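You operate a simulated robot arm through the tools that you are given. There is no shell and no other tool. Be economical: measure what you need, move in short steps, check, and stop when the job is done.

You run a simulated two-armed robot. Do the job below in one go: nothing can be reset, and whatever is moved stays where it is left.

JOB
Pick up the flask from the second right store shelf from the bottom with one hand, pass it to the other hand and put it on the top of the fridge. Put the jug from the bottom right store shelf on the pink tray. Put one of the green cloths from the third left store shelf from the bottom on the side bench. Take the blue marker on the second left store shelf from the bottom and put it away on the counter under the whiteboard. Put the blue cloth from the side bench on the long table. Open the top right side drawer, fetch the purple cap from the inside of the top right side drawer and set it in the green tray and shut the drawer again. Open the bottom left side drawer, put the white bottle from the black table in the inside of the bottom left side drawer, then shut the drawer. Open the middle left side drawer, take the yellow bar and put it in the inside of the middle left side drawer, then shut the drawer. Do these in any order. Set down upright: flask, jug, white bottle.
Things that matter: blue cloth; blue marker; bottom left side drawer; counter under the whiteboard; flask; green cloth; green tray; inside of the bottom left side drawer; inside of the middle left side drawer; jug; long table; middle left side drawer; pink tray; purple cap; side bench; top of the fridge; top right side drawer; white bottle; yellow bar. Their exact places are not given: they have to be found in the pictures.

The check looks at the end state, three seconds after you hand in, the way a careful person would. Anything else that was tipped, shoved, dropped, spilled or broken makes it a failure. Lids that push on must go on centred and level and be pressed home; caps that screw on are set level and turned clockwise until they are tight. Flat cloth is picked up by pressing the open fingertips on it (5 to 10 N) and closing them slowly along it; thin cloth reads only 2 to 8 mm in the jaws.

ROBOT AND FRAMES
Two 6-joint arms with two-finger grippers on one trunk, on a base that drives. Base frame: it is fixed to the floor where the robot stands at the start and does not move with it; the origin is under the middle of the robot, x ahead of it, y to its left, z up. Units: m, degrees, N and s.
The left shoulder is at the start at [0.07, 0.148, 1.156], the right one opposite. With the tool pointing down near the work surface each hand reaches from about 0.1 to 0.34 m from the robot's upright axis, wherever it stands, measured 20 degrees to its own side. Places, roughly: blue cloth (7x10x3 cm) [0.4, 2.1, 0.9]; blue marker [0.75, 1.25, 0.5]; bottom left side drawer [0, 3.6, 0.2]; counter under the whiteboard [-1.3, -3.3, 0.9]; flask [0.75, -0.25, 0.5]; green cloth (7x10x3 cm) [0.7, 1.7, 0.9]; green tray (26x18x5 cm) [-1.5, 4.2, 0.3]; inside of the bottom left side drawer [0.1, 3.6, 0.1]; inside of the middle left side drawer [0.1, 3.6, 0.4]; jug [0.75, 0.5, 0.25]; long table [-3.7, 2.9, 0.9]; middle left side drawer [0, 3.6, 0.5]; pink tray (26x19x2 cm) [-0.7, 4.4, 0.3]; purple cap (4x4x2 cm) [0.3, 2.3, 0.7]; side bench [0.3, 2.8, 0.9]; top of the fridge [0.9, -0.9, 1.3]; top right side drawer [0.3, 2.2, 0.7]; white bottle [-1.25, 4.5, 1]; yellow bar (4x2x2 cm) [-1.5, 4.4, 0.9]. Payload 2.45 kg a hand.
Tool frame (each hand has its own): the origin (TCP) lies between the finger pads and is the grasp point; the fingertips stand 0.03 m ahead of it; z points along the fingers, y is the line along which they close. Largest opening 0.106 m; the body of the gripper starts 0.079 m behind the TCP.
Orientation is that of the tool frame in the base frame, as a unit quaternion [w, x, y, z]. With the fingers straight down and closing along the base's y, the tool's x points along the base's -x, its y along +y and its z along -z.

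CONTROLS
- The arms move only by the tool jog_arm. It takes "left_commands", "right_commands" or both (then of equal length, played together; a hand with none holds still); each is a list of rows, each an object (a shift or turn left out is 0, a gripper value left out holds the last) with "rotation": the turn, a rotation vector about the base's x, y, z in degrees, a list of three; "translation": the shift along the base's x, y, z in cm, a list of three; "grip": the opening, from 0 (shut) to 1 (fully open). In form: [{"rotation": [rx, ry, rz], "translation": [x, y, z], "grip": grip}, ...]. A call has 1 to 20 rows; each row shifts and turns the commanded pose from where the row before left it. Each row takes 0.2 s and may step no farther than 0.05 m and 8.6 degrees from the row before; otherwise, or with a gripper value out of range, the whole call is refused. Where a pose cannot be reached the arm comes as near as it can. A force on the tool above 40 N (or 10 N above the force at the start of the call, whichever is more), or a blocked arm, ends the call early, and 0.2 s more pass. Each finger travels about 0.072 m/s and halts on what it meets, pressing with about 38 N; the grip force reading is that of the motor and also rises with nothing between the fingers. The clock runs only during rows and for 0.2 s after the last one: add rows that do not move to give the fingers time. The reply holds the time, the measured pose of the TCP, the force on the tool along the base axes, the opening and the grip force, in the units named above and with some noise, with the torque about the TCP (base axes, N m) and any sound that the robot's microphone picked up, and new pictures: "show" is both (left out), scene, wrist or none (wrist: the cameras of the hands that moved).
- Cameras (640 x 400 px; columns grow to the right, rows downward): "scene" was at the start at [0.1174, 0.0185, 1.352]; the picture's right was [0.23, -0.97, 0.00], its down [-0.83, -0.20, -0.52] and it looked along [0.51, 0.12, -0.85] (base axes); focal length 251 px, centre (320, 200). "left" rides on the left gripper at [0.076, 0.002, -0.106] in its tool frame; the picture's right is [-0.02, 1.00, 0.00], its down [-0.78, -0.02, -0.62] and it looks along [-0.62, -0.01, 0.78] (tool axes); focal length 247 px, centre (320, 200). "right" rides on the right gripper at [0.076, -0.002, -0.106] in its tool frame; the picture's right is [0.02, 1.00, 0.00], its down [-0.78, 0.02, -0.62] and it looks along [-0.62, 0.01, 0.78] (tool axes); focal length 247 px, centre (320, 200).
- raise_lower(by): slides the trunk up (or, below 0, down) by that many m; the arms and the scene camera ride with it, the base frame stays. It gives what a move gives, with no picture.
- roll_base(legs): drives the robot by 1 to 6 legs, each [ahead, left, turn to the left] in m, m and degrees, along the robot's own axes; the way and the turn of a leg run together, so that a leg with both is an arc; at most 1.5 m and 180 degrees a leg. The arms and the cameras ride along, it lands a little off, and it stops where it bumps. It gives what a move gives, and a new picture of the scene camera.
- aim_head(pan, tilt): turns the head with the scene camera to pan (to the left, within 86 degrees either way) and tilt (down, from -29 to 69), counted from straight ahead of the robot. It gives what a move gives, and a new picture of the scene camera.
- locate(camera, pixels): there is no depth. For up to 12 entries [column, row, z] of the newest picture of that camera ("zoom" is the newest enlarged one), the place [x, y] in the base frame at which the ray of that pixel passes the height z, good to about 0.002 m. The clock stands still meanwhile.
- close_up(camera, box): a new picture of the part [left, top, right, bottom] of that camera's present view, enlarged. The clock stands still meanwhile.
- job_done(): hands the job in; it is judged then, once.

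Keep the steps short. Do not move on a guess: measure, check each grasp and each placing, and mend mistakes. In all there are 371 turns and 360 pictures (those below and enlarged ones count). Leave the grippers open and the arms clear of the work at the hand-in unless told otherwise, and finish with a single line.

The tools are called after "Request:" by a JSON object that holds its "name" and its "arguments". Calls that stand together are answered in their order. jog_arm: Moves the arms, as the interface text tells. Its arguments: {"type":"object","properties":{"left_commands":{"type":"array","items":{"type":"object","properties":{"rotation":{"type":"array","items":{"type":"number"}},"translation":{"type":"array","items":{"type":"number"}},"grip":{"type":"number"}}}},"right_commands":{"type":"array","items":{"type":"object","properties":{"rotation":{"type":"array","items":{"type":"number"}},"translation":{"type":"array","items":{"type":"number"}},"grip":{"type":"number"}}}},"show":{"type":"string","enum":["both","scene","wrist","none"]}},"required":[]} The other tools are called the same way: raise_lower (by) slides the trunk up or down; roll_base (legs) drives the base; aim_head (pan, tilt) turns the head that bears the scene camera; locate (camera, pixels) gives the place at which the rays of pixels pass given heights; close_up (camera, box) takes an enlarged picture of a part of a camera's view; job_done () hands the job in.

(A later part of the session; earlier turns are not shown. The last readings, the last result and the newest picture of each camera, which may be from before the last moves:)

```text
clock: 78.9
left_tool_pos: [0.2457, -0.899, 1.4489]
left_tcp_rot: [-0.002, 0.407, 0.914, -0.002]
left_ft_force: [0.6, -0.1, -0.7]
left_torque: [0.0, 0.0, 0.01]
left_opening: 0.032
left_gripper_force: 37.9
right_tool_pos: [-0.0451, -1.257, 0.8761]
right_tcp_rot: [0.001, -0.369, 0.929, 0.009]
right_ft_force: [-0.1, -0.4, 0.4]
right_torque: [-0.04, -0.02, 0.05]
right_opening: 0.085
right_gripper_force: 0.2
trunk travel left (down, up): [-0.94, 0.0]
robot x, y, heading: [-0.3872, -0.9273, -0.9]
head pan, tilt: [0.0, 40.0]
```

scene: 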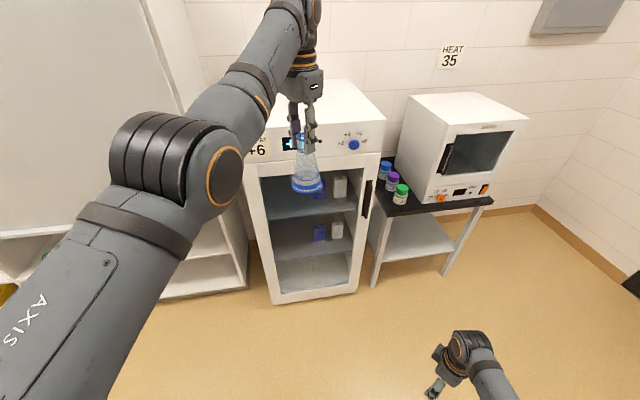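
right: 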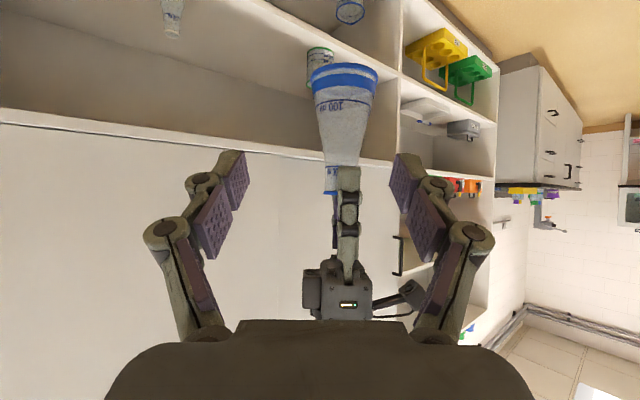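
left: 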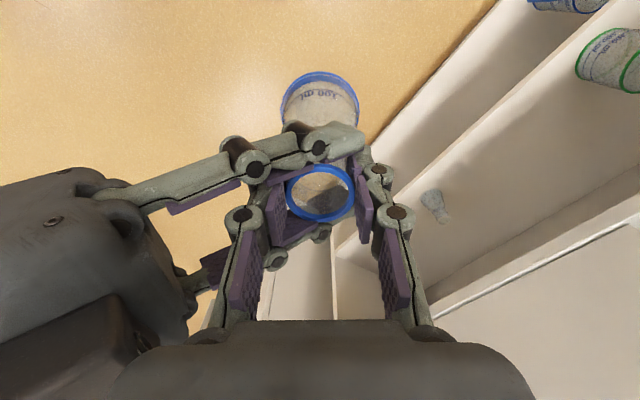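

Request:
{"name": "roll_base", "arguments": {"legs": [[0.3, 0, 0]]}}

Request:
{"name": "close_up", "arguments": {"camera": "left", "box": [0, 0, 640, 400]}}

```text
clock: 80.9
left_tool_pos: [0.5361, -0.9111, 1.4499]
left_tcp_rot: [-0.001, 0.411, 0.912, -0.001]
left_ft_force: [0.1, -0.9, -1.3]
left_torque: [-0.02, -0.04, -0.01]
left_opening: 0.0321
left_gripper_force: 38.2
right_tool_pos: [0.2433, -1.265, 0.8758]
right_tcp_rot: [0.002, -0.366, 0.93, 0.009]
right_ft_force: [-0.1, 0.3, 0.7]
right_torque: [0.0, -0.01, 0.01]
right_opening: 0.0851
right_gripper_force: 0.1
trunk travel left (down, up): [-0.94, 0.0]
robot x, y, heading: [-0.0976, -0.9334, -1.4]
head pan, tilt: [0.0, 40.0]
```

scene: 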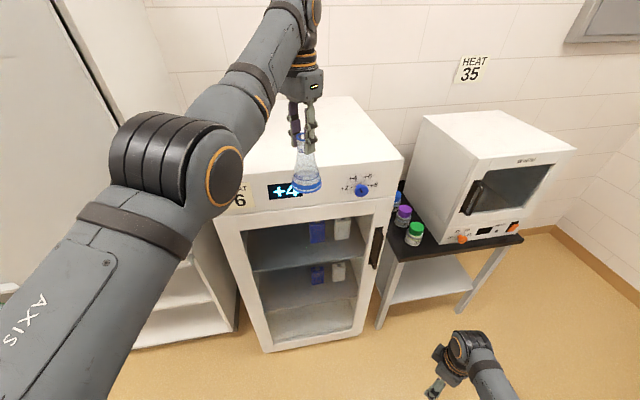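

```text
1.00 times, centred on (320, 200) of left (not enlarged: the box is as wide or as high as the picture)
```

zoom: 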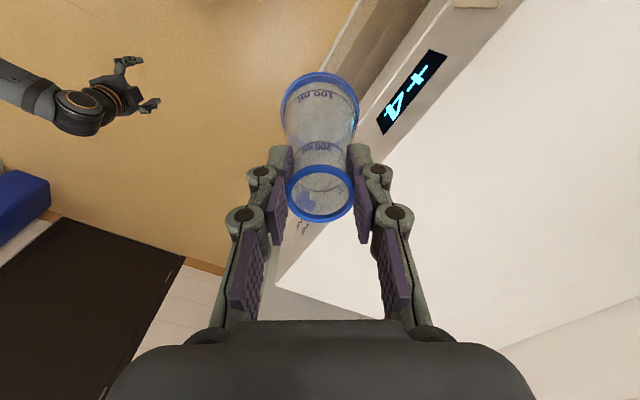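

Request:
{"name": "locate", "arguments": {"camera": "scene", "pixels": [[403, 157, 1.28], [403, 157, 1.3], [403, 157, 1.32]]}}

Request:
{"name": "locate", "arguments": {"camera": "left", "pixels": [[277, 287, 1.28], [277, 287, 1.3], [277, 287, 1.32], [462, 8, 1.3]]}}

```text
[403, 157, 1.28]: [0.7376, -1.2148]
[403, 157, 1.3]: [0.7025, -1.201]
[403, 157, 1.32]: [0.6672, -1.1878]
```

```text
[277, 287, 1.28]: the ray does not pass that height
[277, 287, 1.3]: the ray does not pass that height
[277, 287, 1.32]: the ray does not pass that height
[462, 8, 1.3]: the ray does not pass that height
```

Request:
{"name": "locate", "arguments": {"camera": "zoom", "pixels": [[277, 287, 1.28], [277, 287, 1.3], [277, 287, 1.32], [462, 8, 1.28], [462, 8, 1.3], [462, 8, 1.32]]}}

```text
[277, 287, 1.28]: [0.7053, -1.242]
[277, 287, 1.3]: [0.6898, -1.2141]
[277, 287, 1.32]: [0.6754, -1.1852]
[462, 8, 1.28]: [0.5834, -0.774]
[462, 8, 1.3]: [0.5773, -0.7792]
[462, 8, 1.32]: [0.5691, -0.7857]
```

Request:
{"name": "jog_arm", "arguments": {"left_commands": [{"translation": [-1.5, 1, 1.5]}, {"translation": [-1, 1, 1.5]}, {}], "show": "scene"}}

Request:
{"name": "close_up", "arguments": {"camera": "scene", "box": [210, 80, 410, 205]}}

```text
clock: 81.7
left_tool_pos: [0.5297, -0.8944, 1.4826]
left_tcp_rot: [-0.003, 0.41, 0.912, -0.003]
left_ft_force: [-0.3, 0.5, 0.2]
left_torque: [0.04, 0.0, 0.0]
left_opening: 0.0322
left_gripper_force: 38.4
left hand out of reach, approached as far as the arm can: row 1, 2
right_tool_pos: [0.2455, -1.2663, 0.8738]
right_tcp_rot: [0.001, -0.365, 0.931, 0.01]
right_ft_force: [0.4, -0.2, 0.3]
right_torque: [0.0, 0.03, 0.0]
right_opening: 0.0848
right_gripper_force: 0.1
trunk travel left (down, up): [-0.94, 0.0]
robot x, y, heading: [-0.0918, -0.932, -1.0]
head pan, tilt: [0.0, 40.0]
```

scene: 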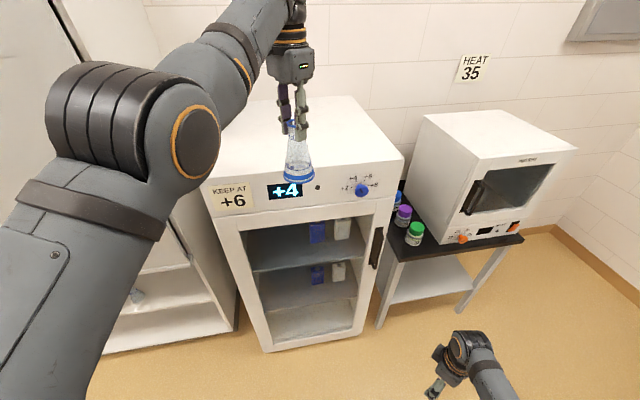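

```text
3.20 times, centred on (310, 142) of scene
```

zoom: 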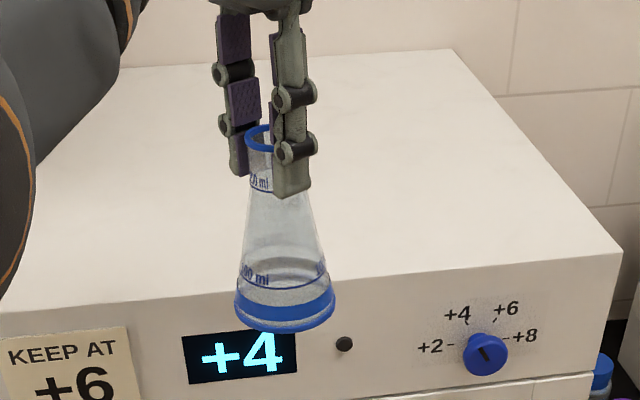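

Request:
{"name": "locate", "arguments": {"camera": "zoom", "pixels": [[400, 280, 1.31], [150, 300, 1.31]]}}

Request:
{"name": "roll_base", "arguments": {"legs": [[0.2, 0, 0]]}}

```text
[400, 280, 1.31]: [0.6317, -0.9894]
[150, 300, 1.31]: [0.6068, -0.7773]
```

```text
clock: 83.3
left_tool_pos: [0.7167, -0.8981, 1.4855]
left_tcp_rot: [0.0, 0.411, 0.912, -0.001]
left_ft_force: [0.0, 0.3, -1.0]
left_torque: [-0.01, -0.02, 0.01]
left_opening: 0.0323
left_gripper_force: 37.8
right_tool_pos: [0.4363, -1.2699, 0.8763]
right_tcp_rot: [0.002, -0.365, 0.931, 0.008]
right_ft_force: [-0.2, 0.5, -0.2]
right_torque: [0.01, -0.02, -0.03]
right_opening: 0.0849
right_gripper_force: 0.1
trunk travel left (down, up): [-0.94, 0.0]
robot x, y, heading: [0.0998, -0.9354, -1.2]
head pan, tilt: [0.0, 40.0]
```

scene: 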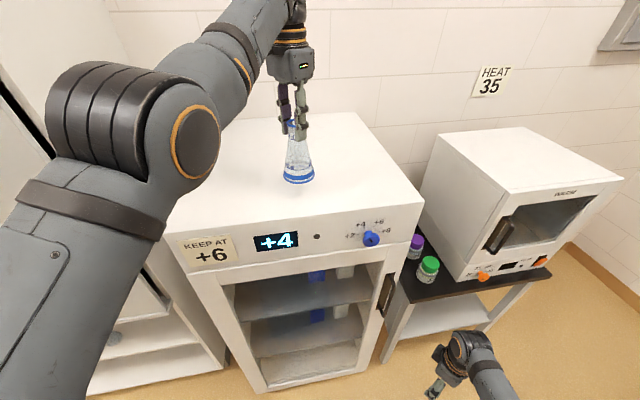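

Request:
{"name": "roll_base", "arguments": {"legs": [[0.06, 0, 0]]}}

Request:
{"name": "jog_arm", "arguments": {"left_commands": [{"translation": [0, 0, -1.5]}, {"translation": [0, 0, -1]}, {}], "show": "none"}}

Request:
{"name": "close_up", "arguments": {"camera": "scene", "box": [210, 80, 410, 205]}}

```text
clock: 84.2
left_tool_pos: [0.7714, -0.8993, 1.4894]
left_tcp_rot: [0.002, 0.409, 0.912, -0.001]
left_ft_force: [-1.8, -0.3, -0.3]
left_torque: [0.0, -0.12, 0.01]
left_opening: 0.0322
left_gripper_force: 37.5
right_tool_pos: [0.4923, -1.2723, 0.8777]
right_tcp_rot: [0.004, -0.365, 0.931, 0.008]
right_ft_force: [-0.7, 0.3, -0.3]
right_torque: [0.01, -0.1, 0.02]
right_opening: 0.0848
right_gripper_force: 0.0
trunk travel left (down, up): [-0.94, 0.0]
robot x, y, heading: [0.1563, -0.9361, -1.3]
head pan, tilt: [0.0, 40.0]
```

scene: 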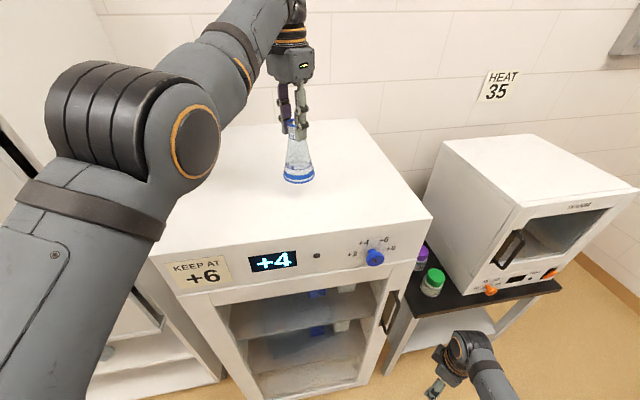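

```text
clock: 85.0
left_tool_pos: [0.7887, -0.9043, 1.4616]
left_tcp_rot: [-0.003, 0.409, 0.912, -0.002]
left_ft_force: [-0.3, 0.2, 0.0]
left_torque: [-0.01, -0.02, -0.01]
left_opening: 0.0323
left_gripper_force: 38.3
left hand out of reach, approached as far as the arm can: row 1, 2
right_tool_pos: [0.4973, -1.2729, 0.875]
right_tcp_rot: [0.001, -0.364, 0.931, 0.009]
right_ft_force: [-0.5, -1.2, 0.0]
right_torque: [0.01, -0.01, 0.01]
right_opening: 0.0849
right_gripper_force: 0.1
trunk travel left (down, up): [-0.94, 0.0]
robot x, y, heading: [0.1605, -0.9393, -1.2]
head pan, tilt: [0.0, 40.0]
```

```text
3.20 times, centred on (310, 142) of scene
```

zoom: 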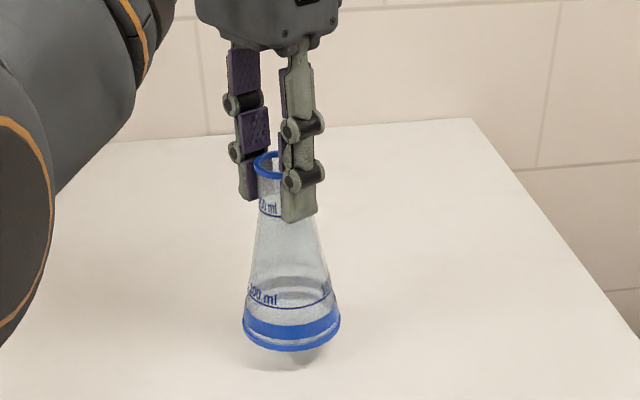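

Request:
{"name": "jog_arm", "arguments": {"left_commands": [{"translation": [-0.5, 0, -1]}, {"translation": [0, 0, -0.7]}, {}], "show": "none"}}

Request:
{"name": "close_up", "arguments": {"camera": "scene", "box": [210, 80, 410, 205]}}

```text
clock: 85.8
left_tool_pos: [0.7955, -0.9058, 1.4462]
left_tcp_rot: [-0.003, 0.41, 0.912, -0.001]
left_ft_force: [0.1, 0.3, 0.5]
left_torque: [-0.03, -0.02, 0.05]
left_opening: 0.0324
left_gripper_force: 37.6
left hand out of reach, approached as far as the arm can: row 1
right_tool_pos: [0.4989, -1.2714, 0.875]
right_tcp_rot: [0.0, -0.365, 0.931, 0.011]
right_ft_force: [-0.4, 0.6, 0.8]
right_torque: [0.0, 0.01, -0.02]
right_opening: 0.0849
right_gripper_force: 0.0
trunk travel left (down, up): [-0.94, 0.0]
robot x, y, heading: [0.1571, -0.9369, -1.4]
head pan, tilt: [0.0, 40.0]
```

```text
3.20 times, centred on (310, 142) of scene
```

zoom: 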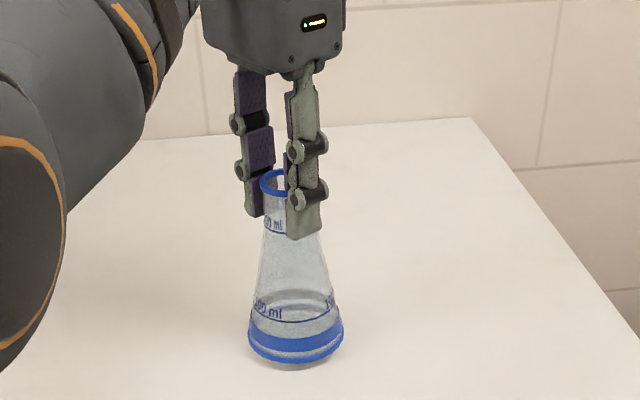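

Request:
{"name": "jog_arm", "arguments": {"left_commands": [{"translation": [0, 0, -0.5]}, {"translation": [0, 0, -0.4]}, {"translation": [0, 0, -0.3]}, {}], "show": "none"}}

Request:
{"name": "close_up", "arguments": {"camera": "scene", "box": [210, 80, 410, 205]}}

```text
clock: 86.8
left_tool_pos: [0.7951, -0.908, 1.4398]
left_tcp_rot: [0.001, 0.41, 0.912, -0.001]
left_ft_force: [1.4, 1.3, 18.6]
left_torque: [-0.12, -0.46, 0.03]
left_opening: 0.0321
left_gripper_force: 37.8
left hand out of reach, approached as far as the arm can: row 1
right_tool_pos: [0.4967, -1.2728, 0.8756]
right_tcp_rot: [0.001, -0.365, 0.931, 0.01]
right_ft_force: [-0.2, -0.2, 0.2]
right_torque: [0.0, 0.01, 0.02]
right_opening: 0.0847
right_gripper_force: 0.1
trunk travel left (down, up): [-0.94, 0.0]
robot x, y, heading: [0.1577, -0.9373, -1.6]
head pan, tilt: [0.0, 40.0]
```

```text
3.20 times, centred on (310, 142) of scene
```

zoom: 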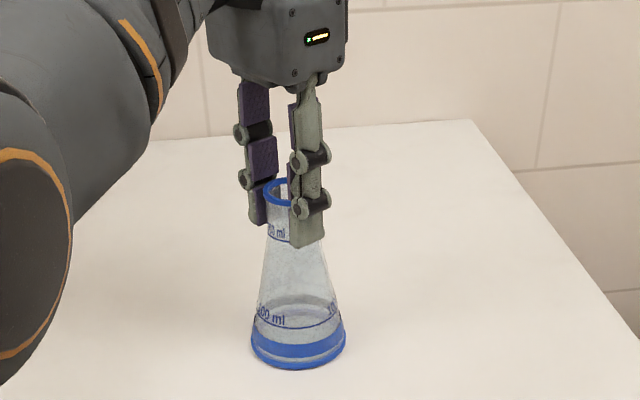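

The flask stands on the fridge (18 N). I ease off 3 mm, then open slowly.

Request:
{"name": "jog_arm", "arguments": {"left_commands": [{"translation": [0, 0, 0.4]}, {"grip": 0.34}, {"grip": 0.4}, {"grip": 0.48}, {}], "show": "none"}}

Request:
{"name": "close_up", "arguments": {"camera": "scene", "box": [210, 80, 410, 205]}}

```text
clock: 88.0
left_tool_pos: [0.7969, -0.9069, 1.4417]
left_tcp_rot: [-0.003, 0.41, 0.912, -0.002]
left_ft_force: [0.9, 0.3, -0.3]
left_torque: [-0.01, 0.02, -0.01]
left_opening: 0.0511
left_gripper_force: 0.1
right_tool_pos: [0.4985, -1.2725, 0.8757]
right_tcp_rot: [0.001, -0.365, 0.931, 0.01]
right_ft_force: [0.0, 0.7, -0.4]
right_torque: [0.01, -0.03, 0.0]
right_opening: 0.085
right_gripper_force: 0.0
trunk travel left (down, up): [-0.94, 0.0]
robot x, y, heading: [0.1605, -0.9401, -1.1]
head pan, tilt: [0.0, 40.0]
```

```text
3.20 times, centred on (310, 142) of scene
```

zoom: 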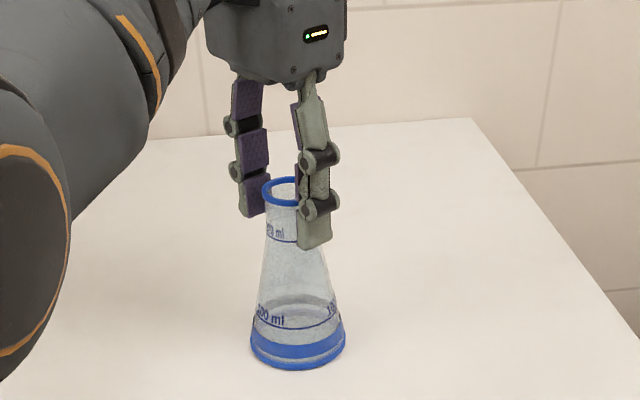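

Request:
{"name": "jog_arm", "arguments": {"left_commands": [{"grip": 0.8}, {}, {"translation": [-0.4, 0.2, 1.2]}, {"translation": [-0.4, 0.2, 1.2]}, {"translation": [-0.4, 0.2, 1.2]}, {"translation": [-0.4, 0.2, 1.2]}, {}], "show": "none"}}

Request:
{"name": "close_up", "arguments": {"camera": "scene", "box": [210, 80, 410, 205]}}

```text
clock: 89.7
left_tool_pos: [0.781, -0.8986, 1.4895]
left_tcp_rot: [-0.003, 0.41, 0.912, -0.001]
left_ft_force: [0.7, 0.1, 0.3]
left_torque: [-0.03, 0.01, 0.0]
left_opening: 0.0849
left_gripper_force: 0.0
right_tool_pos: [0.4986, -1.2728, 0.8751]
right_tcp_rot: [0.0, -0.365, 0.931, 0.01]
right_ft_force: [-0.3, -0.4, 0.4]
right_torque: [0.0, 0.01, 0.0]
right_opening: 0.0848
right_gripper_force: 0.1
trunk travel left (down, up): [-0.94, 0.0]
robot x, y, heading: [0.1597, -0.9381, -1.5]
head pan, tilt: [0.0, 40.0]
```

```text
3.20 times, centred on (310, 142) of scene
```

zoom: 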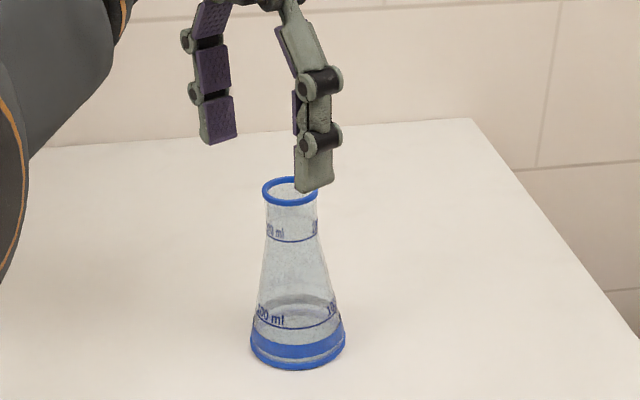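

Flask stands upright and clear. Backing off.

Request:
{"name": "roll_base", "arguments": {"legs": [[-0.4, 0, 1.3]]}}

```text
clock: 92.2
left_tool_pos: [0.3813, -0.881, 1.487]
left_tcp_rot: [-0.004, 0.401, 0.916, -0.002]
left_ft_force: [1.0, -0.2, -0.5]
left_torque: [0.0, 0.03, -0.01]
left_opening: 0.0851
left_gripper_force: 0.0
right_tool_pos: [0.1062, -1.2594, 0.8741]
right_tcp_rot: [0.0, -0.375, 0.927, 0.01]
right_ft_force: [-0.1, 0.1, -0.1]
right_torque: [0.03, 0.01, 0.02]
right_opening: 0.0849
right_gripper_force: 0.1
trunk travel left (down, up): [-0.94, 0.0]
robot x, y, heading: [-0.243, -0.9305, -0.1]
head pan, tilt: [0.0, 40.0]
```

scene: 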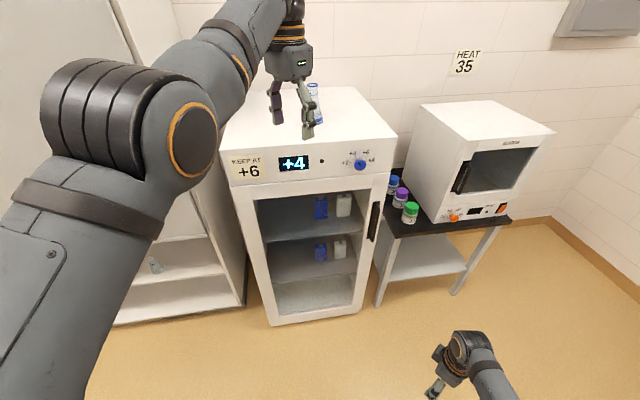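

Next the blue marker. I lower the trunk and drive along to y≈1.2 for a look at the left-hand shelves.

Request:
{"name": "raise_lower", "arguments": {"by": -0.4}}

Request:
{"name": "roll_base", "arguments": {"legs": [[-0.2, 1.1, 0], [0, 1.0, 0]]}}

Request:
{"name": "aim_head", "arguments": {"pan": 0, "tilt": 30}}

```text
clock: 96.0
left_tool_pos: [0.3786, -0.8799, 1.0877]
left_tcp_rot: [-0.003, 0.401, 0.916, -0.002]
left_ft_force: [0.2, 0.3, 0.7]
left_torque: [-0.04, -0.01, 0.02]
left_opening: 0.0848
left_gripper_force: 0.1
right_tool_pos: [0.1034, -1.2603, 0.4744]
right_tcp_rot: [0.0, -0.374, 0.927, 0.008]
right_ft_force: [1.0, -0.4, 0.7]
right_torque: [0.04, 0.03, 0.02]
right_opening: 0.085
right_gripper_force: 0.1
trunk travel left (down, up): [-0.54, 0.4]
robot x, y, heading: [-0.243, -0.9322, -0.2]
head pan, tilt: [0.0, 40.0]
```

```text
clock: 106.6
left_tool_pos: [0.1629, 1.2398, 1.0888]
left_tcp_rot: [-0.004, 0.4, 0.917, -0.002]
left_ft_force: [-0.1, 0.7, 0.4]
left_torque: [-0.03, -0.02, -0.01]
left_opening: 0.0849
left_gripper_force: 0.0
right_tool_pos: [-0.1118, 0.8589, 0.4747]
right_tcp_rot: [0.001, -0.375, 0.927, 0.01]
right_ft_force: [0.1, -0.2, 0.6]
right_torque: [0.02, -0.03, 0.0]
right_opening: 0.0848
right_gripper_force: 0.0
trunk travel left (down, up): [-0.54, 0.4]
robot x, y, heading: [-0.459, 1.1864, -0.1]
head pan, tilt: [0.0, 40.0]
```

scene: 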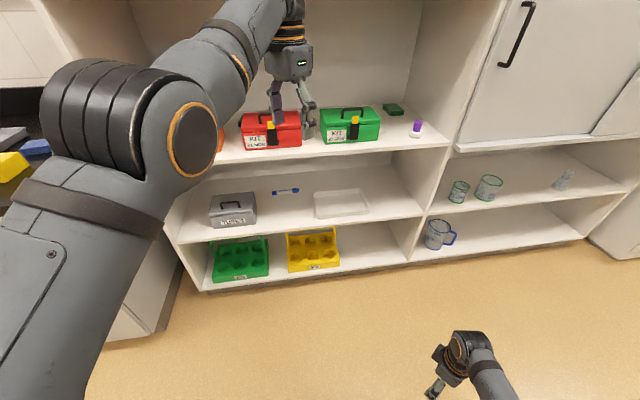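

```text
clock: 107.3
left_tool_pos: [0.163, 1.2386, 1.0891]
left_tcp_rot: [-0.004, 0.401, 0.916, -0.001]
left_ft_force: [-1.1, 0.7, 0.3]
left_torque: [-0.02, 0.04, -0.01]
left_opening: 0.0845
left_gripper_force: 0.0
right_tool_pos: [-0.1105, 0.8588, 0.4753]
right_tcp_rot: [0.0, -0.376, 0.927, 0.01]
right_ft_force: [0.0, -0.8, -0.4]
right_torque: [0.01, 0.01, 0.01]
right_opening: 0.0849
right_gripper_force: 0.0
trunk travel left (down, up): [-0.54, 0.4]
robot x, y, heading: [-0.4542, 1.1853, -0.2]
head pan, tilt: [0.0, 30.0]
```

scene: 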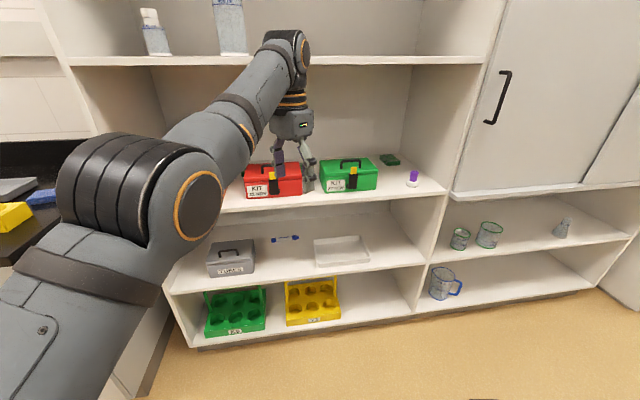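

Request:
{"name": "locate", "arguments": {"camera": "scene", "pixels": [[272, 239, 0.51], [298, 237, 0.51], [285, 238, 0.51], [222, 243, 0.6], [255, 268, 0.505], [315, 264, 0.505], [313, 240, 0.53], [391, 160, 0.93], [391, 160, 0.9], [300, 208, 0.88], [300, 282, 0.505], [340, 238, 0.51]]}}

Request:
{"name": "close_up", "arguments": {"camera": "scene", "box": [190, 140, 450, 302]}}

```text
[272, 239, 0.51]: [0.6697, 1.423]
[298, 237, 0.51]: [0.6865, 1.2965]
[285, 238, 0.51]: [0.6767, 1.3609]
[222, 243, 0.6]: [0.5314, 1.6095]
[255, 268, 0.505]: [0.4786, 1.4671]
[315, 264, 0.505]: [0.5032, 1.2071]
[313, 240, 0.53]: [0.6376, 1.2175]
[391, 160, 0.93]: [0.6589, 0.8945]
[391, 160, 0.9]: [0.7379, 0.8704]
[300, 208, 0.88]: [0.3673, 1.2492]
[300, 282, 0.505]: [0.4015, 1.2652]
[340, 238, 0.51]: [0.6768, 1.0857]
```

```text
2.46 times, centred on (320, 221) of scene
```

zoom: 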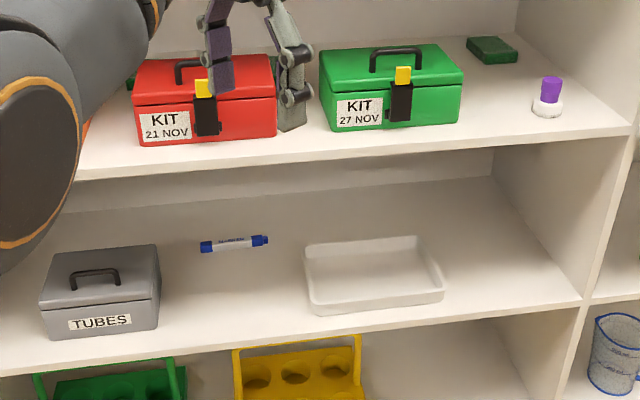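

The unit's front is skewed to my frame by roughly 8–10°. I turn to face it, lower more, and tuck the left hand lower.

Request:
{"name": "roll_base", "arguments": {"legs": [[0, 0, 9]]}}

Request:
{"name": "locate", "arguments": {"camera": "scene", "pixels": [[320, 200, 0.505]]}}

```text
clock: 108.3
left_tool_pos: [0.1479, 1.3333, 1.089]
left_tcp_rot: [-0.004, 0.33, 0.944, -0.001]
left_ft_force: [-0.1, -0.7, 0.6]
left_torque: [-0.03, -0.04, -0.03]
left_opening: 0.0848
left_gripper_force: 0.0
right_tool_pos: [-0.0662, 0.9147, 0.4753]
right_tcp_rot: [0.0, -0.445, 0.895, 0.009]
right_ft_force: [0.0, 0.0, 0.1]
right_torque: [-0.03, -0.01, 0.02]
right_opening: 0.0847
right_gripper_force: 0.0
trunk travel left (down, up): [-0.54, 0.4]
robot x, y, heading: [-0.4562, 1.1842, 8.7]
head pan, tilt: [0.0, 30.0]
```

scene: 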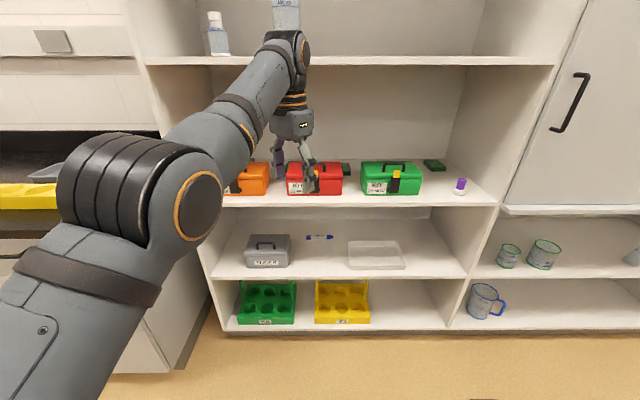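

```text
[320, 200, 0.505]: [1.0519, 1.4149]
```

Request:
{"name": "locate", "arguments": {"camera": "scene", "pixels": [[307, 237, 0.515], [333, 237, 0.515], [320, 237, 0.515], [280, 279, 0.505], [400, 278, 0.505], [291, 250, 0.58], [349, 243, 0.54], [434, 164, 0.91], [345, 172, 0.9], [340, 206, 0.87], [200, 206, 0.87]]}}

Request:
{"name": "close_up", "arguments": {"camera": "scene", "box": [200, 140, 480, 315]}}

```text
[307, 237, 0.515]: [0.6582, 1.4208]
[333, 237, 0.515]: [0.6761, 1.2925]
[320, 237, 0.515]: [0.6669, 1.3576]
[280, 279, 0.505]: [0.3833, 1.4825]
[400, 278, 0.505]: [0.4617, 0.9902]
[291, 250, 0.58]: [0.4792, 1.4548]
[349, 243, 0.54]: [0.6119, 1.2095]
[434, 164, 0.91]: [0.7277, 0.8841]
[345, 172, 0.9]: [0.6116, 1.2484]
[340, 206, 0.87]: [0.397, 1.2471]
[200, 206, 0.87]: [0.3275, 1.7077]
```

```text
2.29 times, centred on (340, 228) of scene
```

zoom: 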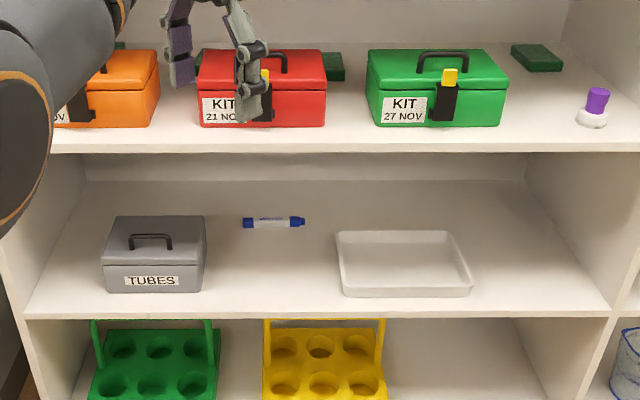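

Now the front is square to me (heading 8.7°). Marker ≈(0.667,1.358), along the shelf, 0.26 m behind the edge. I lower the trunk and set the left hand in free space to near-vertical, closing along the depth direction.

Request:
{"name": "raise_lower", "arguments": {"by": -0.28}}

Request:
{"name": "jog_arm", "arguments": {"left_commands": [{"rotation": [0, 0, -8.5], "translation": [1, 1, -2]}, {"rotation": [0, 0, -8.5], "translation": [1, 1, -3]}, {"rotation": [0, 0, -8.5], "translation": [1, 1, -3]}, {"rotation": [0, 0, -8.5], "translation": [1, 1, -3]}, {"rotation": [0, 0, -8.5], "translation": [1, 1, -3]}, {"rotation": [1.26, -8.2, 0], "translation": [1, 0, -3]}, {"rotation": [1.26, -8.2, 0], "translation": [1, 0, -3]}, {"rotation": [1.26, -8.2, 0], "translation": [0.3, 0, -2]}, {}]}}

```text
clock: 111.2
left_tool_pos: [0.1476, 1.3339, 0.8087]
left_tcp_rot: [-0.003, 0.329, 0.944, -0.001]
left_ft_force: [-0.2, 0.0, -0.5]
left_torque: [-0.01, 0.04, 0.0]
left_opening: 0.085
left_gripper_force: 0.0
right_tool_pos: [-0.0664, 0.9153, 0.1955]
right_tcp_rot: [0.0, -0.445, 0.895, 0.009]
right_ft_force: [0.5, -0.7, -0.1]
right_torque: [0.0, 0.0, 0.01]
right_opening: 0.0848
right_gripper_force: 0.0
trunk travel left (down, up): [-0.26, 0.68]
robot x, y, heading: [-0.4595, 1.1837, 8.5]
head pan, tilt: [0.0, 30.0]
```

```text
clock: 113.2
left_tool_pos: [0.2886, 1.3803, 0.5935]
left_tcp_rot: [0.137, 0.634, 0.744, 0.163]
left_ft_force: [0.1, 0.3, -0.7]
left_torque: [0.01, -0.02, 0.0]
left_opening: 0.0848
left_gripper_force: 0.0
left hand out of reach, approached as far as the arm can: row 5, 6, 7, 8
right_tool_pos: [-0.0665, 0.9155, 0.1943]
right_tcp_rot: [0.0, -0.445, 0.896, 0.01]
right_ft_force: [-0.2, -0.1, -0.6]
right_torque: [-0.03, 0.03, 0.03]
right_opening: 0.0848
right_gripper_force: 0.1
trunk travel left (down, up): [-0.26, 0.68]
robot x, y, heading: [-0.4578, 1.1851, 8.5]
head pan, tilt: [0.0, 30.0]
```

scene: 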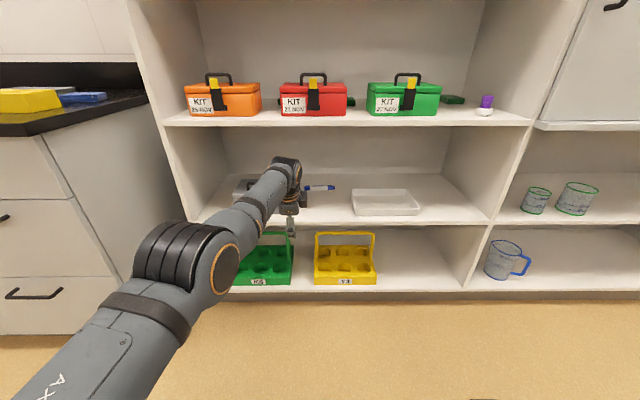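
left: 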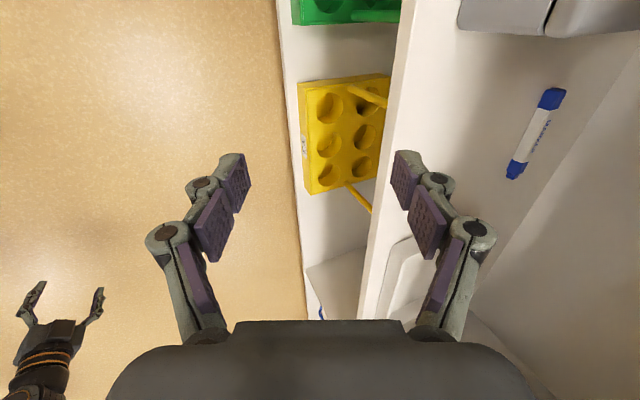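

Request:
{"name": "locate", "arguments": {"camera": "left", "pixels": [[554, 95, 0.515], [514, 172, 0.515], [535, 132, 0.515], [535, 132, 0.505], [392, 130, 0.505], [374, 260, 0.505], [505, 30, 0.505]]}}

Request:
{"name": "locate", "arguments": {"camera": "scene", "pixels": [[320, 188, 0.515], [320, 188, 0.505], [350, 124, 0.84], [350, 124, 0.82], [350, 124, 0.86], [350, 222, 0.505], [350, 222, 0.49]]}}

```text
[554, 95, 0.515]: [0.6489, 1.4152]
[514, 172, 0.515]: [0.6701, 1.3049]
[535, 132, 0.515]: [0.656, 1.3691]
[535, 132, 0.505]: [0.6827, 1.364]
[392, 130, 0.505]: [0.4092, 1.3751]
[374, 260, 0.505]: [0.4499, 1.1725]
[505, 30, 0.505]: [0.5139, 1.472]
```

```text
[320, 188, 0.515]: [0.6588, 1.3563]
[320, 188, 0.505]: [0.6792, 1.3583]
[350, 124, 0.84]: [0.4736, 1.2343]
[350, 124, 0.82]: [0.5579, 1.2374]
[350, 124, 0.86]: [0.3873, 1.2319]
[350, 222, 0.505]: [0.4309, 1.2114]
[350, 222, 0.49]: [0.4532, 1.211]
```

Marker (0.659,1.362), shelf z 0.505, third shelf underside ≈0.85. I lower the hand slightly and drive in 0.30 m.

Request:
{"name": "jog_arm", "arguments": {"left_commands": [{"translation": [0, 0, -1], "grip": 0.6}, {"translation": [0, 0, -0.8]}, {}], "show": "none"}}

Request:
{"name": "roll_base", "arguments": {"legs": [[0, -0.07, 0], [0.25, 0, 0]]}}

Request:
{"name": "close_up", "arguments": {"camera": "left", "box": [0, 0, 640, 400]}}

```text
clock: 114.0
left_tool_pos: [0.2889, 1.3791, 0.5742]
left_tcp_rot: [0.136, 0.635, 0.743, 0.163]
left_ft_force: [1.0, 0.0, -0.2]
left_torque: [-0.01, 0.01, 0.0]
left_opening: 0.0634
left_gripper_force: 0.0
right_tool_pos: [-0.0671, 0.9148, 0.1954]
right_tcp_rot: [0.0, -0.444, 0.896, 0.01]
right_ft_force: [1.0, 0.0, 0.2]
right_torque: [0.04, 0.0, -0.01]
right_opening: 0.0847
right_gripper_force: 0.1
trunk travel left (down, up): [-0.26, 0.68]
robot x, y, heading: [-0.4563, 1.1867, 8.6]
head pan, tilt: [0.0, 30.0]
```

```text
clock: 116.4
left_tool_pos: [0.5422, 1.3486, 0.5729]
left_tcp_rot: [0.135, 0.633, 0.745, 0.162]
left_ft_force: [0.8, 0.0, -0.6]
left_torque: [0.01, -0.01, 0.02]
left_opening: 0.0638
left_gripper_force: 0.1
right_tool_pos: [0.1895, 0.8838, 0.1939]
right_tcp_rot: [0.0, -0.446, 0.895, 0.009]
right_ft_force: [-1.3, -0.6, 0.1]
right_torque: [0.03, 0.02, -0.02]
right_opening: 0.085
right_gripper_force: 0.1
trunk travel left (down, up): [-0.26, 0.68]
robot x, y, heading: [-0.1976, 1.1506, 8.8]
head pan, tilt: [0.0, 30.0]
```

scene: 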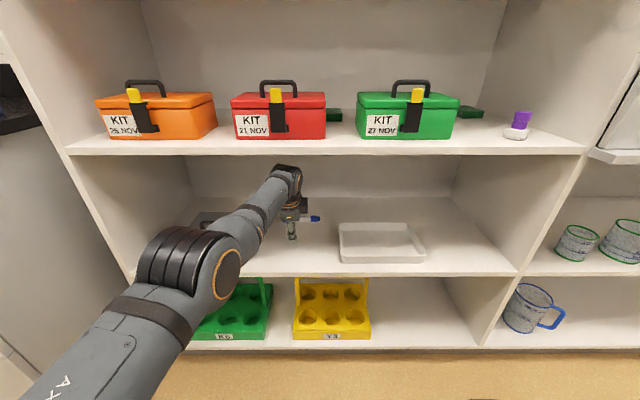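

```text
1.00 times, centred on (320, 200) of left (not enlarged: the box is as wide or as high as the picture)
```

zoom: 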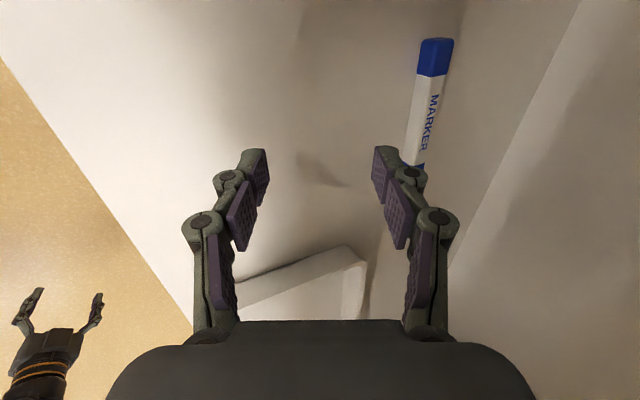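

Request:
{"name": "locate", "arguments": {"camera": "zoom", "pixels": [[436, 42, 0.513], [424, 110, 0.513], [414, 158, 0.513]]}}

```text
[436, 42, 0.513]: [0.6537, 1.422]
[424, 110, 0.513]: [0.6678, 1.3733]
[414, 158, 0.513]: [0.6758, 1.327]
```

Request:
{"name": "roll_base", "arguments": {"legs": [[0.115, 0, 0]]}}

Request:
{"name": "close_up", "arguments": {"camera": "left", "box": [0, 0, 640, 400]}}

```text
clock: 117.6
left_tool_pos: [0.6556, 1.3655, 0.5732]
left_tcp_rot: [0.136, 0.633, 0.745, 0.162]
left_ft_force: [0.7, 0.0, 0.1]
left_torque: [-0.01, -0.01, -0.01]
left_opening: 0.0636
left_gripper_force: 0.1
right_tool_pos: [0.3013, 0.9007, 0.1945]
right_tcp_rot: [-0.001, -0.446, 0.895, 0.01]
right_ft_force: [0.3, -0.2, -1.3]
right_torque: [0.03, 0.01, 0.0]
right_opening: 0.0846
right_gripper_force: 0.1
trunk travel left (down, up): [-0.26, 0.68]
robot x, y, heading: [-0.0896, 1.1708, 8.7]
head pan, tilt: [0.0, 30.0]
```

scene: 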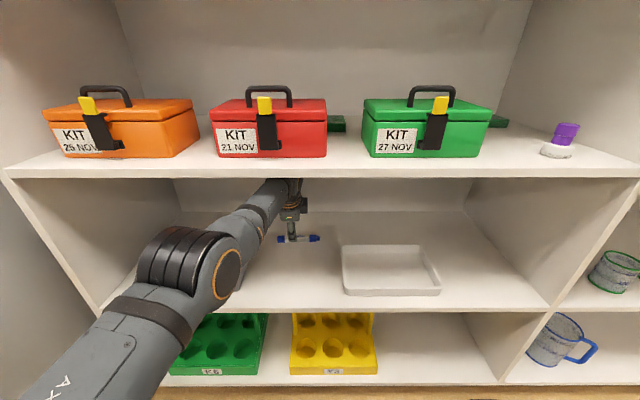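

```text
1.00 times, centred on (320, 200) of left (not enlarged: the box is as wide or as high as the picture)
```

zoom: 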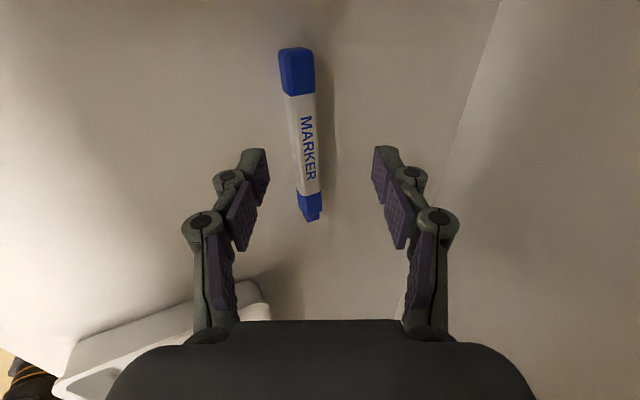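

Request:
{"name": "jog_arm", "arguments": {"left_commands": [{"translation": [0, 0, -1.5]}, {"translation": [0, 0, -1.3]}, {"translation": [0, 0, -0.8]}, {}], "show": "wrist"}}

```text
clock: 118.6
left_tool_pos: [0.6548, 1.3663, 0.5397]
left_tcp_rot: [0.137, 0.633, 0.744, 0.164]
left_ft_force: [-2.8, 0.1, 4.6]
left_torque: [-0.02, 0.18, -0.02]
left_opening: 0.065
left_gripper_force: 0.5
right_tool_pos: [0.3028, 0.8995, 0.1947]
right_tcp_rot: [0.0, -0.446, 0.895, 0.01]
right_ft_force: [-0.3, -0.3, -0.4]
right_torque: [0.01, 0.0, 0.02]
right_opening: 0.0848
right_gripper_force: 0.0
trunk travel left (down, up): [-0.26, 0.68]
robot x, y, heading: [-0.0888, 1.1669, 8.7]
head pan, tilt: [0.0, 30.0]
```

left: 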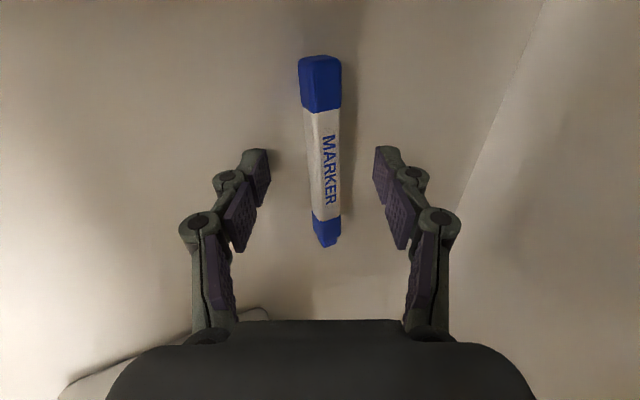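

Request:
{"name": "jog_arm", "arguments": {"left_commands": [{"grip": 0.48, "translation": [0, 0, -0.2]}, {"grip": 0.38, "translation": [0, 0, -0.25]}, {"grip": 0.28, "translation": [0, 0, -0.25]}, {"grip": 0.18, "translation": [0, 0, -0.1]}, {"grip": 0.05}, {"grip": 0.05}, {}], "show": "wrist"}}

```text
clock: 120.2
left_tool_pos: [0.6531, 1.3656, 0.5415]
left_tcp_rot: [0.14, 0.632, 0.743, 0.167]
left_ft_force: [-5.5, -1.0, 35.8]
left_torque: [-0.1, -0.58, 0.23]
left_opening: 0.0096
left_gripper_force: 36.9
right_tool_pos: [0.3017, 0.8997, 0.1968]
right_tcp_rot: [0.003, -0.445, 0.895, 0.009]
right_ft_force: [-0.4, 0.2, -0.2]
right_torque: [-0.01, 0.0, -0.01]
right_opening: 0.0848
right_gripper_force: 0.1
trunk travel left (down, up): [-0.26, 0.68]
robot x, y, heading: [-0.0933, 1.1663, 8.8]
head pan, tilt: [0.0, 30.0]
```

left: 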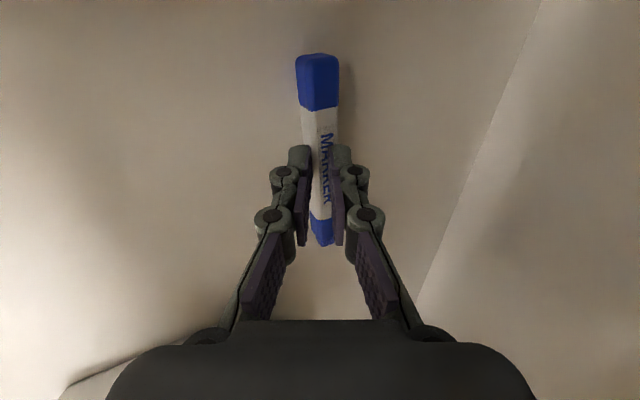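

Request:
{"name": "jog_arm", "arguments": {"left_commands": [{"translation": [0, 0, 1]}, {"translation": [0, 0, 2]}, {"translation": [0, 0, 1]}, {}], "show": "wrist"}}

```text
clock: 121.2
left_tool_pos: [0.6558, 1.366, 0.5704]
left_tcp_rot: [0.134, 0.634, 0.745, 0.161]
left_ft_force: [-1.3, 0.3, 0.4]
left_torque: [0.01, 0.03, 0.01]
left_opening: 0.0054
left_gripper_force: 0.1
right_tool_pos: [0.3008, 0.8995, 0.1949]
right_tcp_rot: [0.0, -0.445, 0.895, 0.01]
right_ft_force: [-0.1, 0.7, -0.2]
right_torque: [-0.01, 0.01, -0.01]
right_opening: 0.0849
right_gripper_force: 0.0
trunk travel left (down, up): [-0.26, 0.68]
robot x, y, heading: [-0.0887, 1.1661, 8.6]
head pan, tilt: [0.0, 30.0]
```

left: 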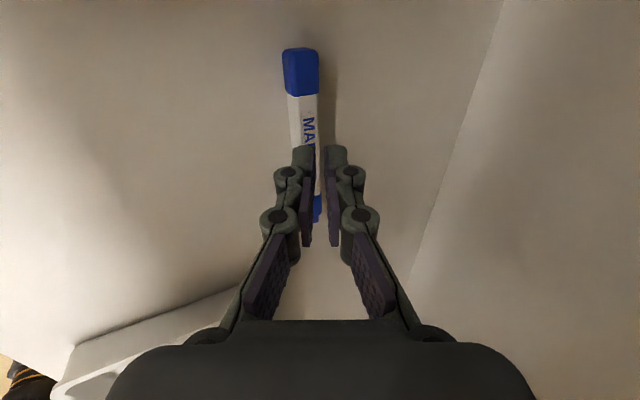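

The fingers rode over the top because of the tilt. I reduce the tilt to ~10° (pull the arm back 6 cm, base forward 6 cm) and retry with a smaller opening.

Request:
{"name": "jog_arm", "arguments": {"left_commands": [{"rotation": [-1.05, 6.9, 0], "translation": [-3, -0.45, 0.5], "grip": 0.42}, {"rotation": [-1.05, 6.9, 0], "translation": [-3, -0.45, 0.5]}, {}], "show": "none"}}

Request:
{"name": "roll_base", "arguments": {"legs": [[0.06, 0, 0]]}}

Request:
{"name": "close_up", "arguments": {"camera": "left", "box": [0, 0, 640, 400]}}

```text
clock: 122.0
left_tool_pos: [0.5941, 1.3575, 0.5797]
left_tcp_rot: [0.056, 0.646, 0.758, 0.071]
left_ft_force: [0.4, 0.2, -1.0]
left_torque: [0.01, 0.01, 0.01]
left_opening: 0.0443
left_gripper_force: 0.1
right_tool_pos: [0.3011, 0.8996, 0.1958]
right_tcp_rot: [-0.002, -0.444, 0.896, 0.01]
right_ft_force: [-0.2, -0.5, 0.0]
right_torque: [-0.03, 0.03, 0.0]
right_opening: 0.0848
right_gripper_force: 0.0
trunk travel left (down, up): [-0.26, 0.68]
robot x, y, heading: [-0.0888, 1.1692, 8.8]
head pan, tilt: [0.0, 30.0]
```

```text
clock: 123.0
left_tool_pos: [0.6552, 1.3664, 0.5803]
left_tcp_rot: [0.057, 0.646, 0.758, 0.072]
left_ft_force: [0.4, -0.2, -0.5]
left_torque: [0.04, 0.0, 0.01]
left_opening: 0.0445
left_gripper_force: 0.0
right_tool_pos: [0.3626, 0.9099, 0.1943]
right_tcp_rot: [-0.002, -0.447, 0.895, 0.01]
right_ft_force: [-0.1, -1.0, 0.6]
right_torque: [0.01, -0.01, 0.03]
right_opening: 0.0846
right_gripper_force: 0.0
trunk travel left (down, up): [-0.26, 0.68]
robot x, y, heading: [-0.0238, 1.1779, 8.6]
head pan, tilt: [0.0, 30.0]
```

scene: 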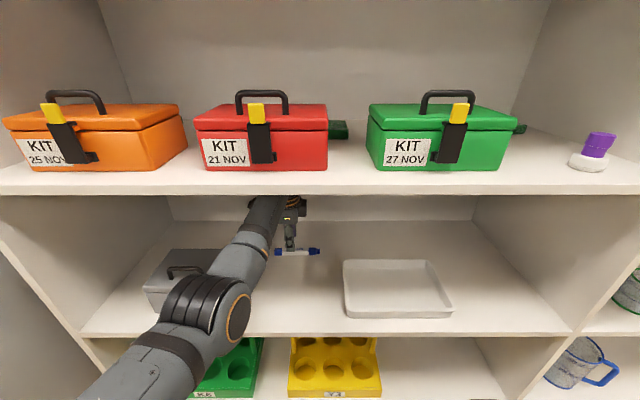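

```text
1.00 times, centred on (320, 200) of left (not enlarged: the box is as wide or as high as the picture)
```

zoom: 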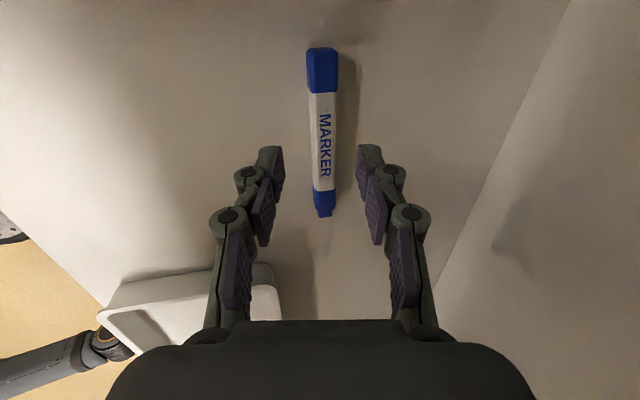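

Request:
{"name": "jog_arm", "arguments": {"left_commands": [{"translation": [0, 0, -2]}, {"translation": [0, 0, -1.5]}, {"translation": [0, 0, -0.7]}, {"translation": [0, 0, -0.5]}, {}], "show": "wrist"}}

```text
clock: 124.2
left_tool_pos: [0.6552, 1.3669, 0.5345]
left_tcp_rot: [0.058, 0.645, 0.758, 0.072]
left_ft_force: [-1.7, -0.2, 4.5]
left_torque: [-0.04, 0.17, -0.03]
left_opening: 0.0454
left_gripper_force: 0.4
right_tool_pos: [0.3631, 0.9104, 0.1946]
right_tcp_rot: [0.0, -0.446, 0.895, 0.01]
right_ft_force: [-0.1, 0.5, -0.4]
right_torque: [-0.01, 0.0, 0.0]
right_opening: 0.0847
right_gripper_force: 0.1
trunk travel left (down, up): [-0.26, 0.68]
robot x, y, heading: [-0.0262, 1.1776, 9.0]
head pan, tilt: [0.0, 30.0]
```

left: 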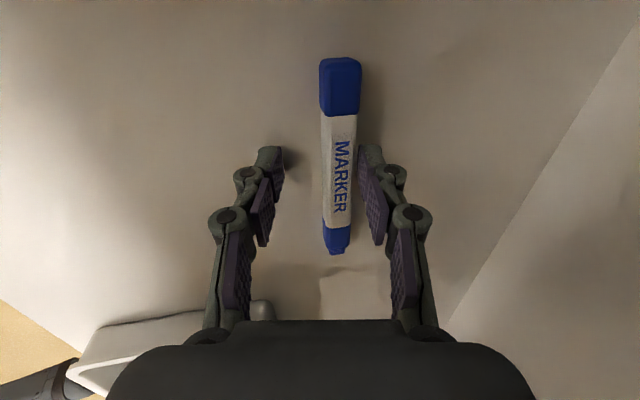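

Request:
{"name": "jog_arm", "arguments": {"left_commands": [{"grip": 0.34, "translation": [0, 0, -0.1]}, {"grip": 0.25, "translation": [0, 0, -0.1]}, {"grip": 0.15}, {"grip": 0.05}, {"grip": 0.05}, {}], "show": "wrist"}}

```text
clock: 125.6
left_tool_pos: [0.6548, 1.3671, 0.5327]
left_tcp_rot: [0.057, 0.646, 0.758, 0.073]
left_ft_force: [-1.2, -0.8, 7.5]
left_torque: [-0.13, 0.07, -0.02]
left_opening: 0.0165
left_gripper_force: 38.2
right_tool_pos: [0.3609, 0.9097, 0.1948]
right_tcp_rot: [0.0, -0.446, 0.895, 0.01]
right_ft_force: [-0.9, -0.1, -0.1]
right_torque: [0.0, 0.02, 0.01]
right_opening: 0.0846
right_gripper_force: 0.1
trunk travel left (down, up): [-0.26, 0.68]
robot x, y, heading: [-0.0276, 1.1777, 8.8]
head pan, tilt: [0.0, 30.0]
```

left: 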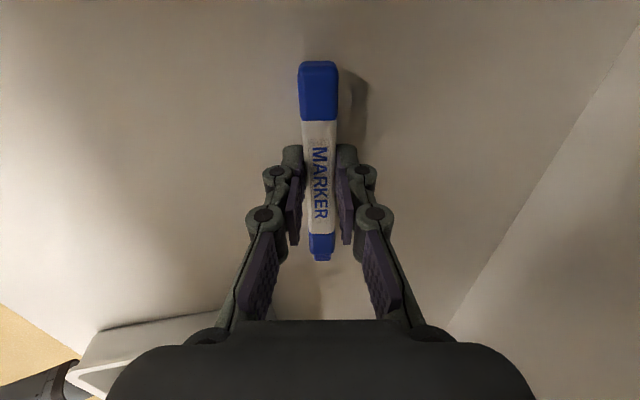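

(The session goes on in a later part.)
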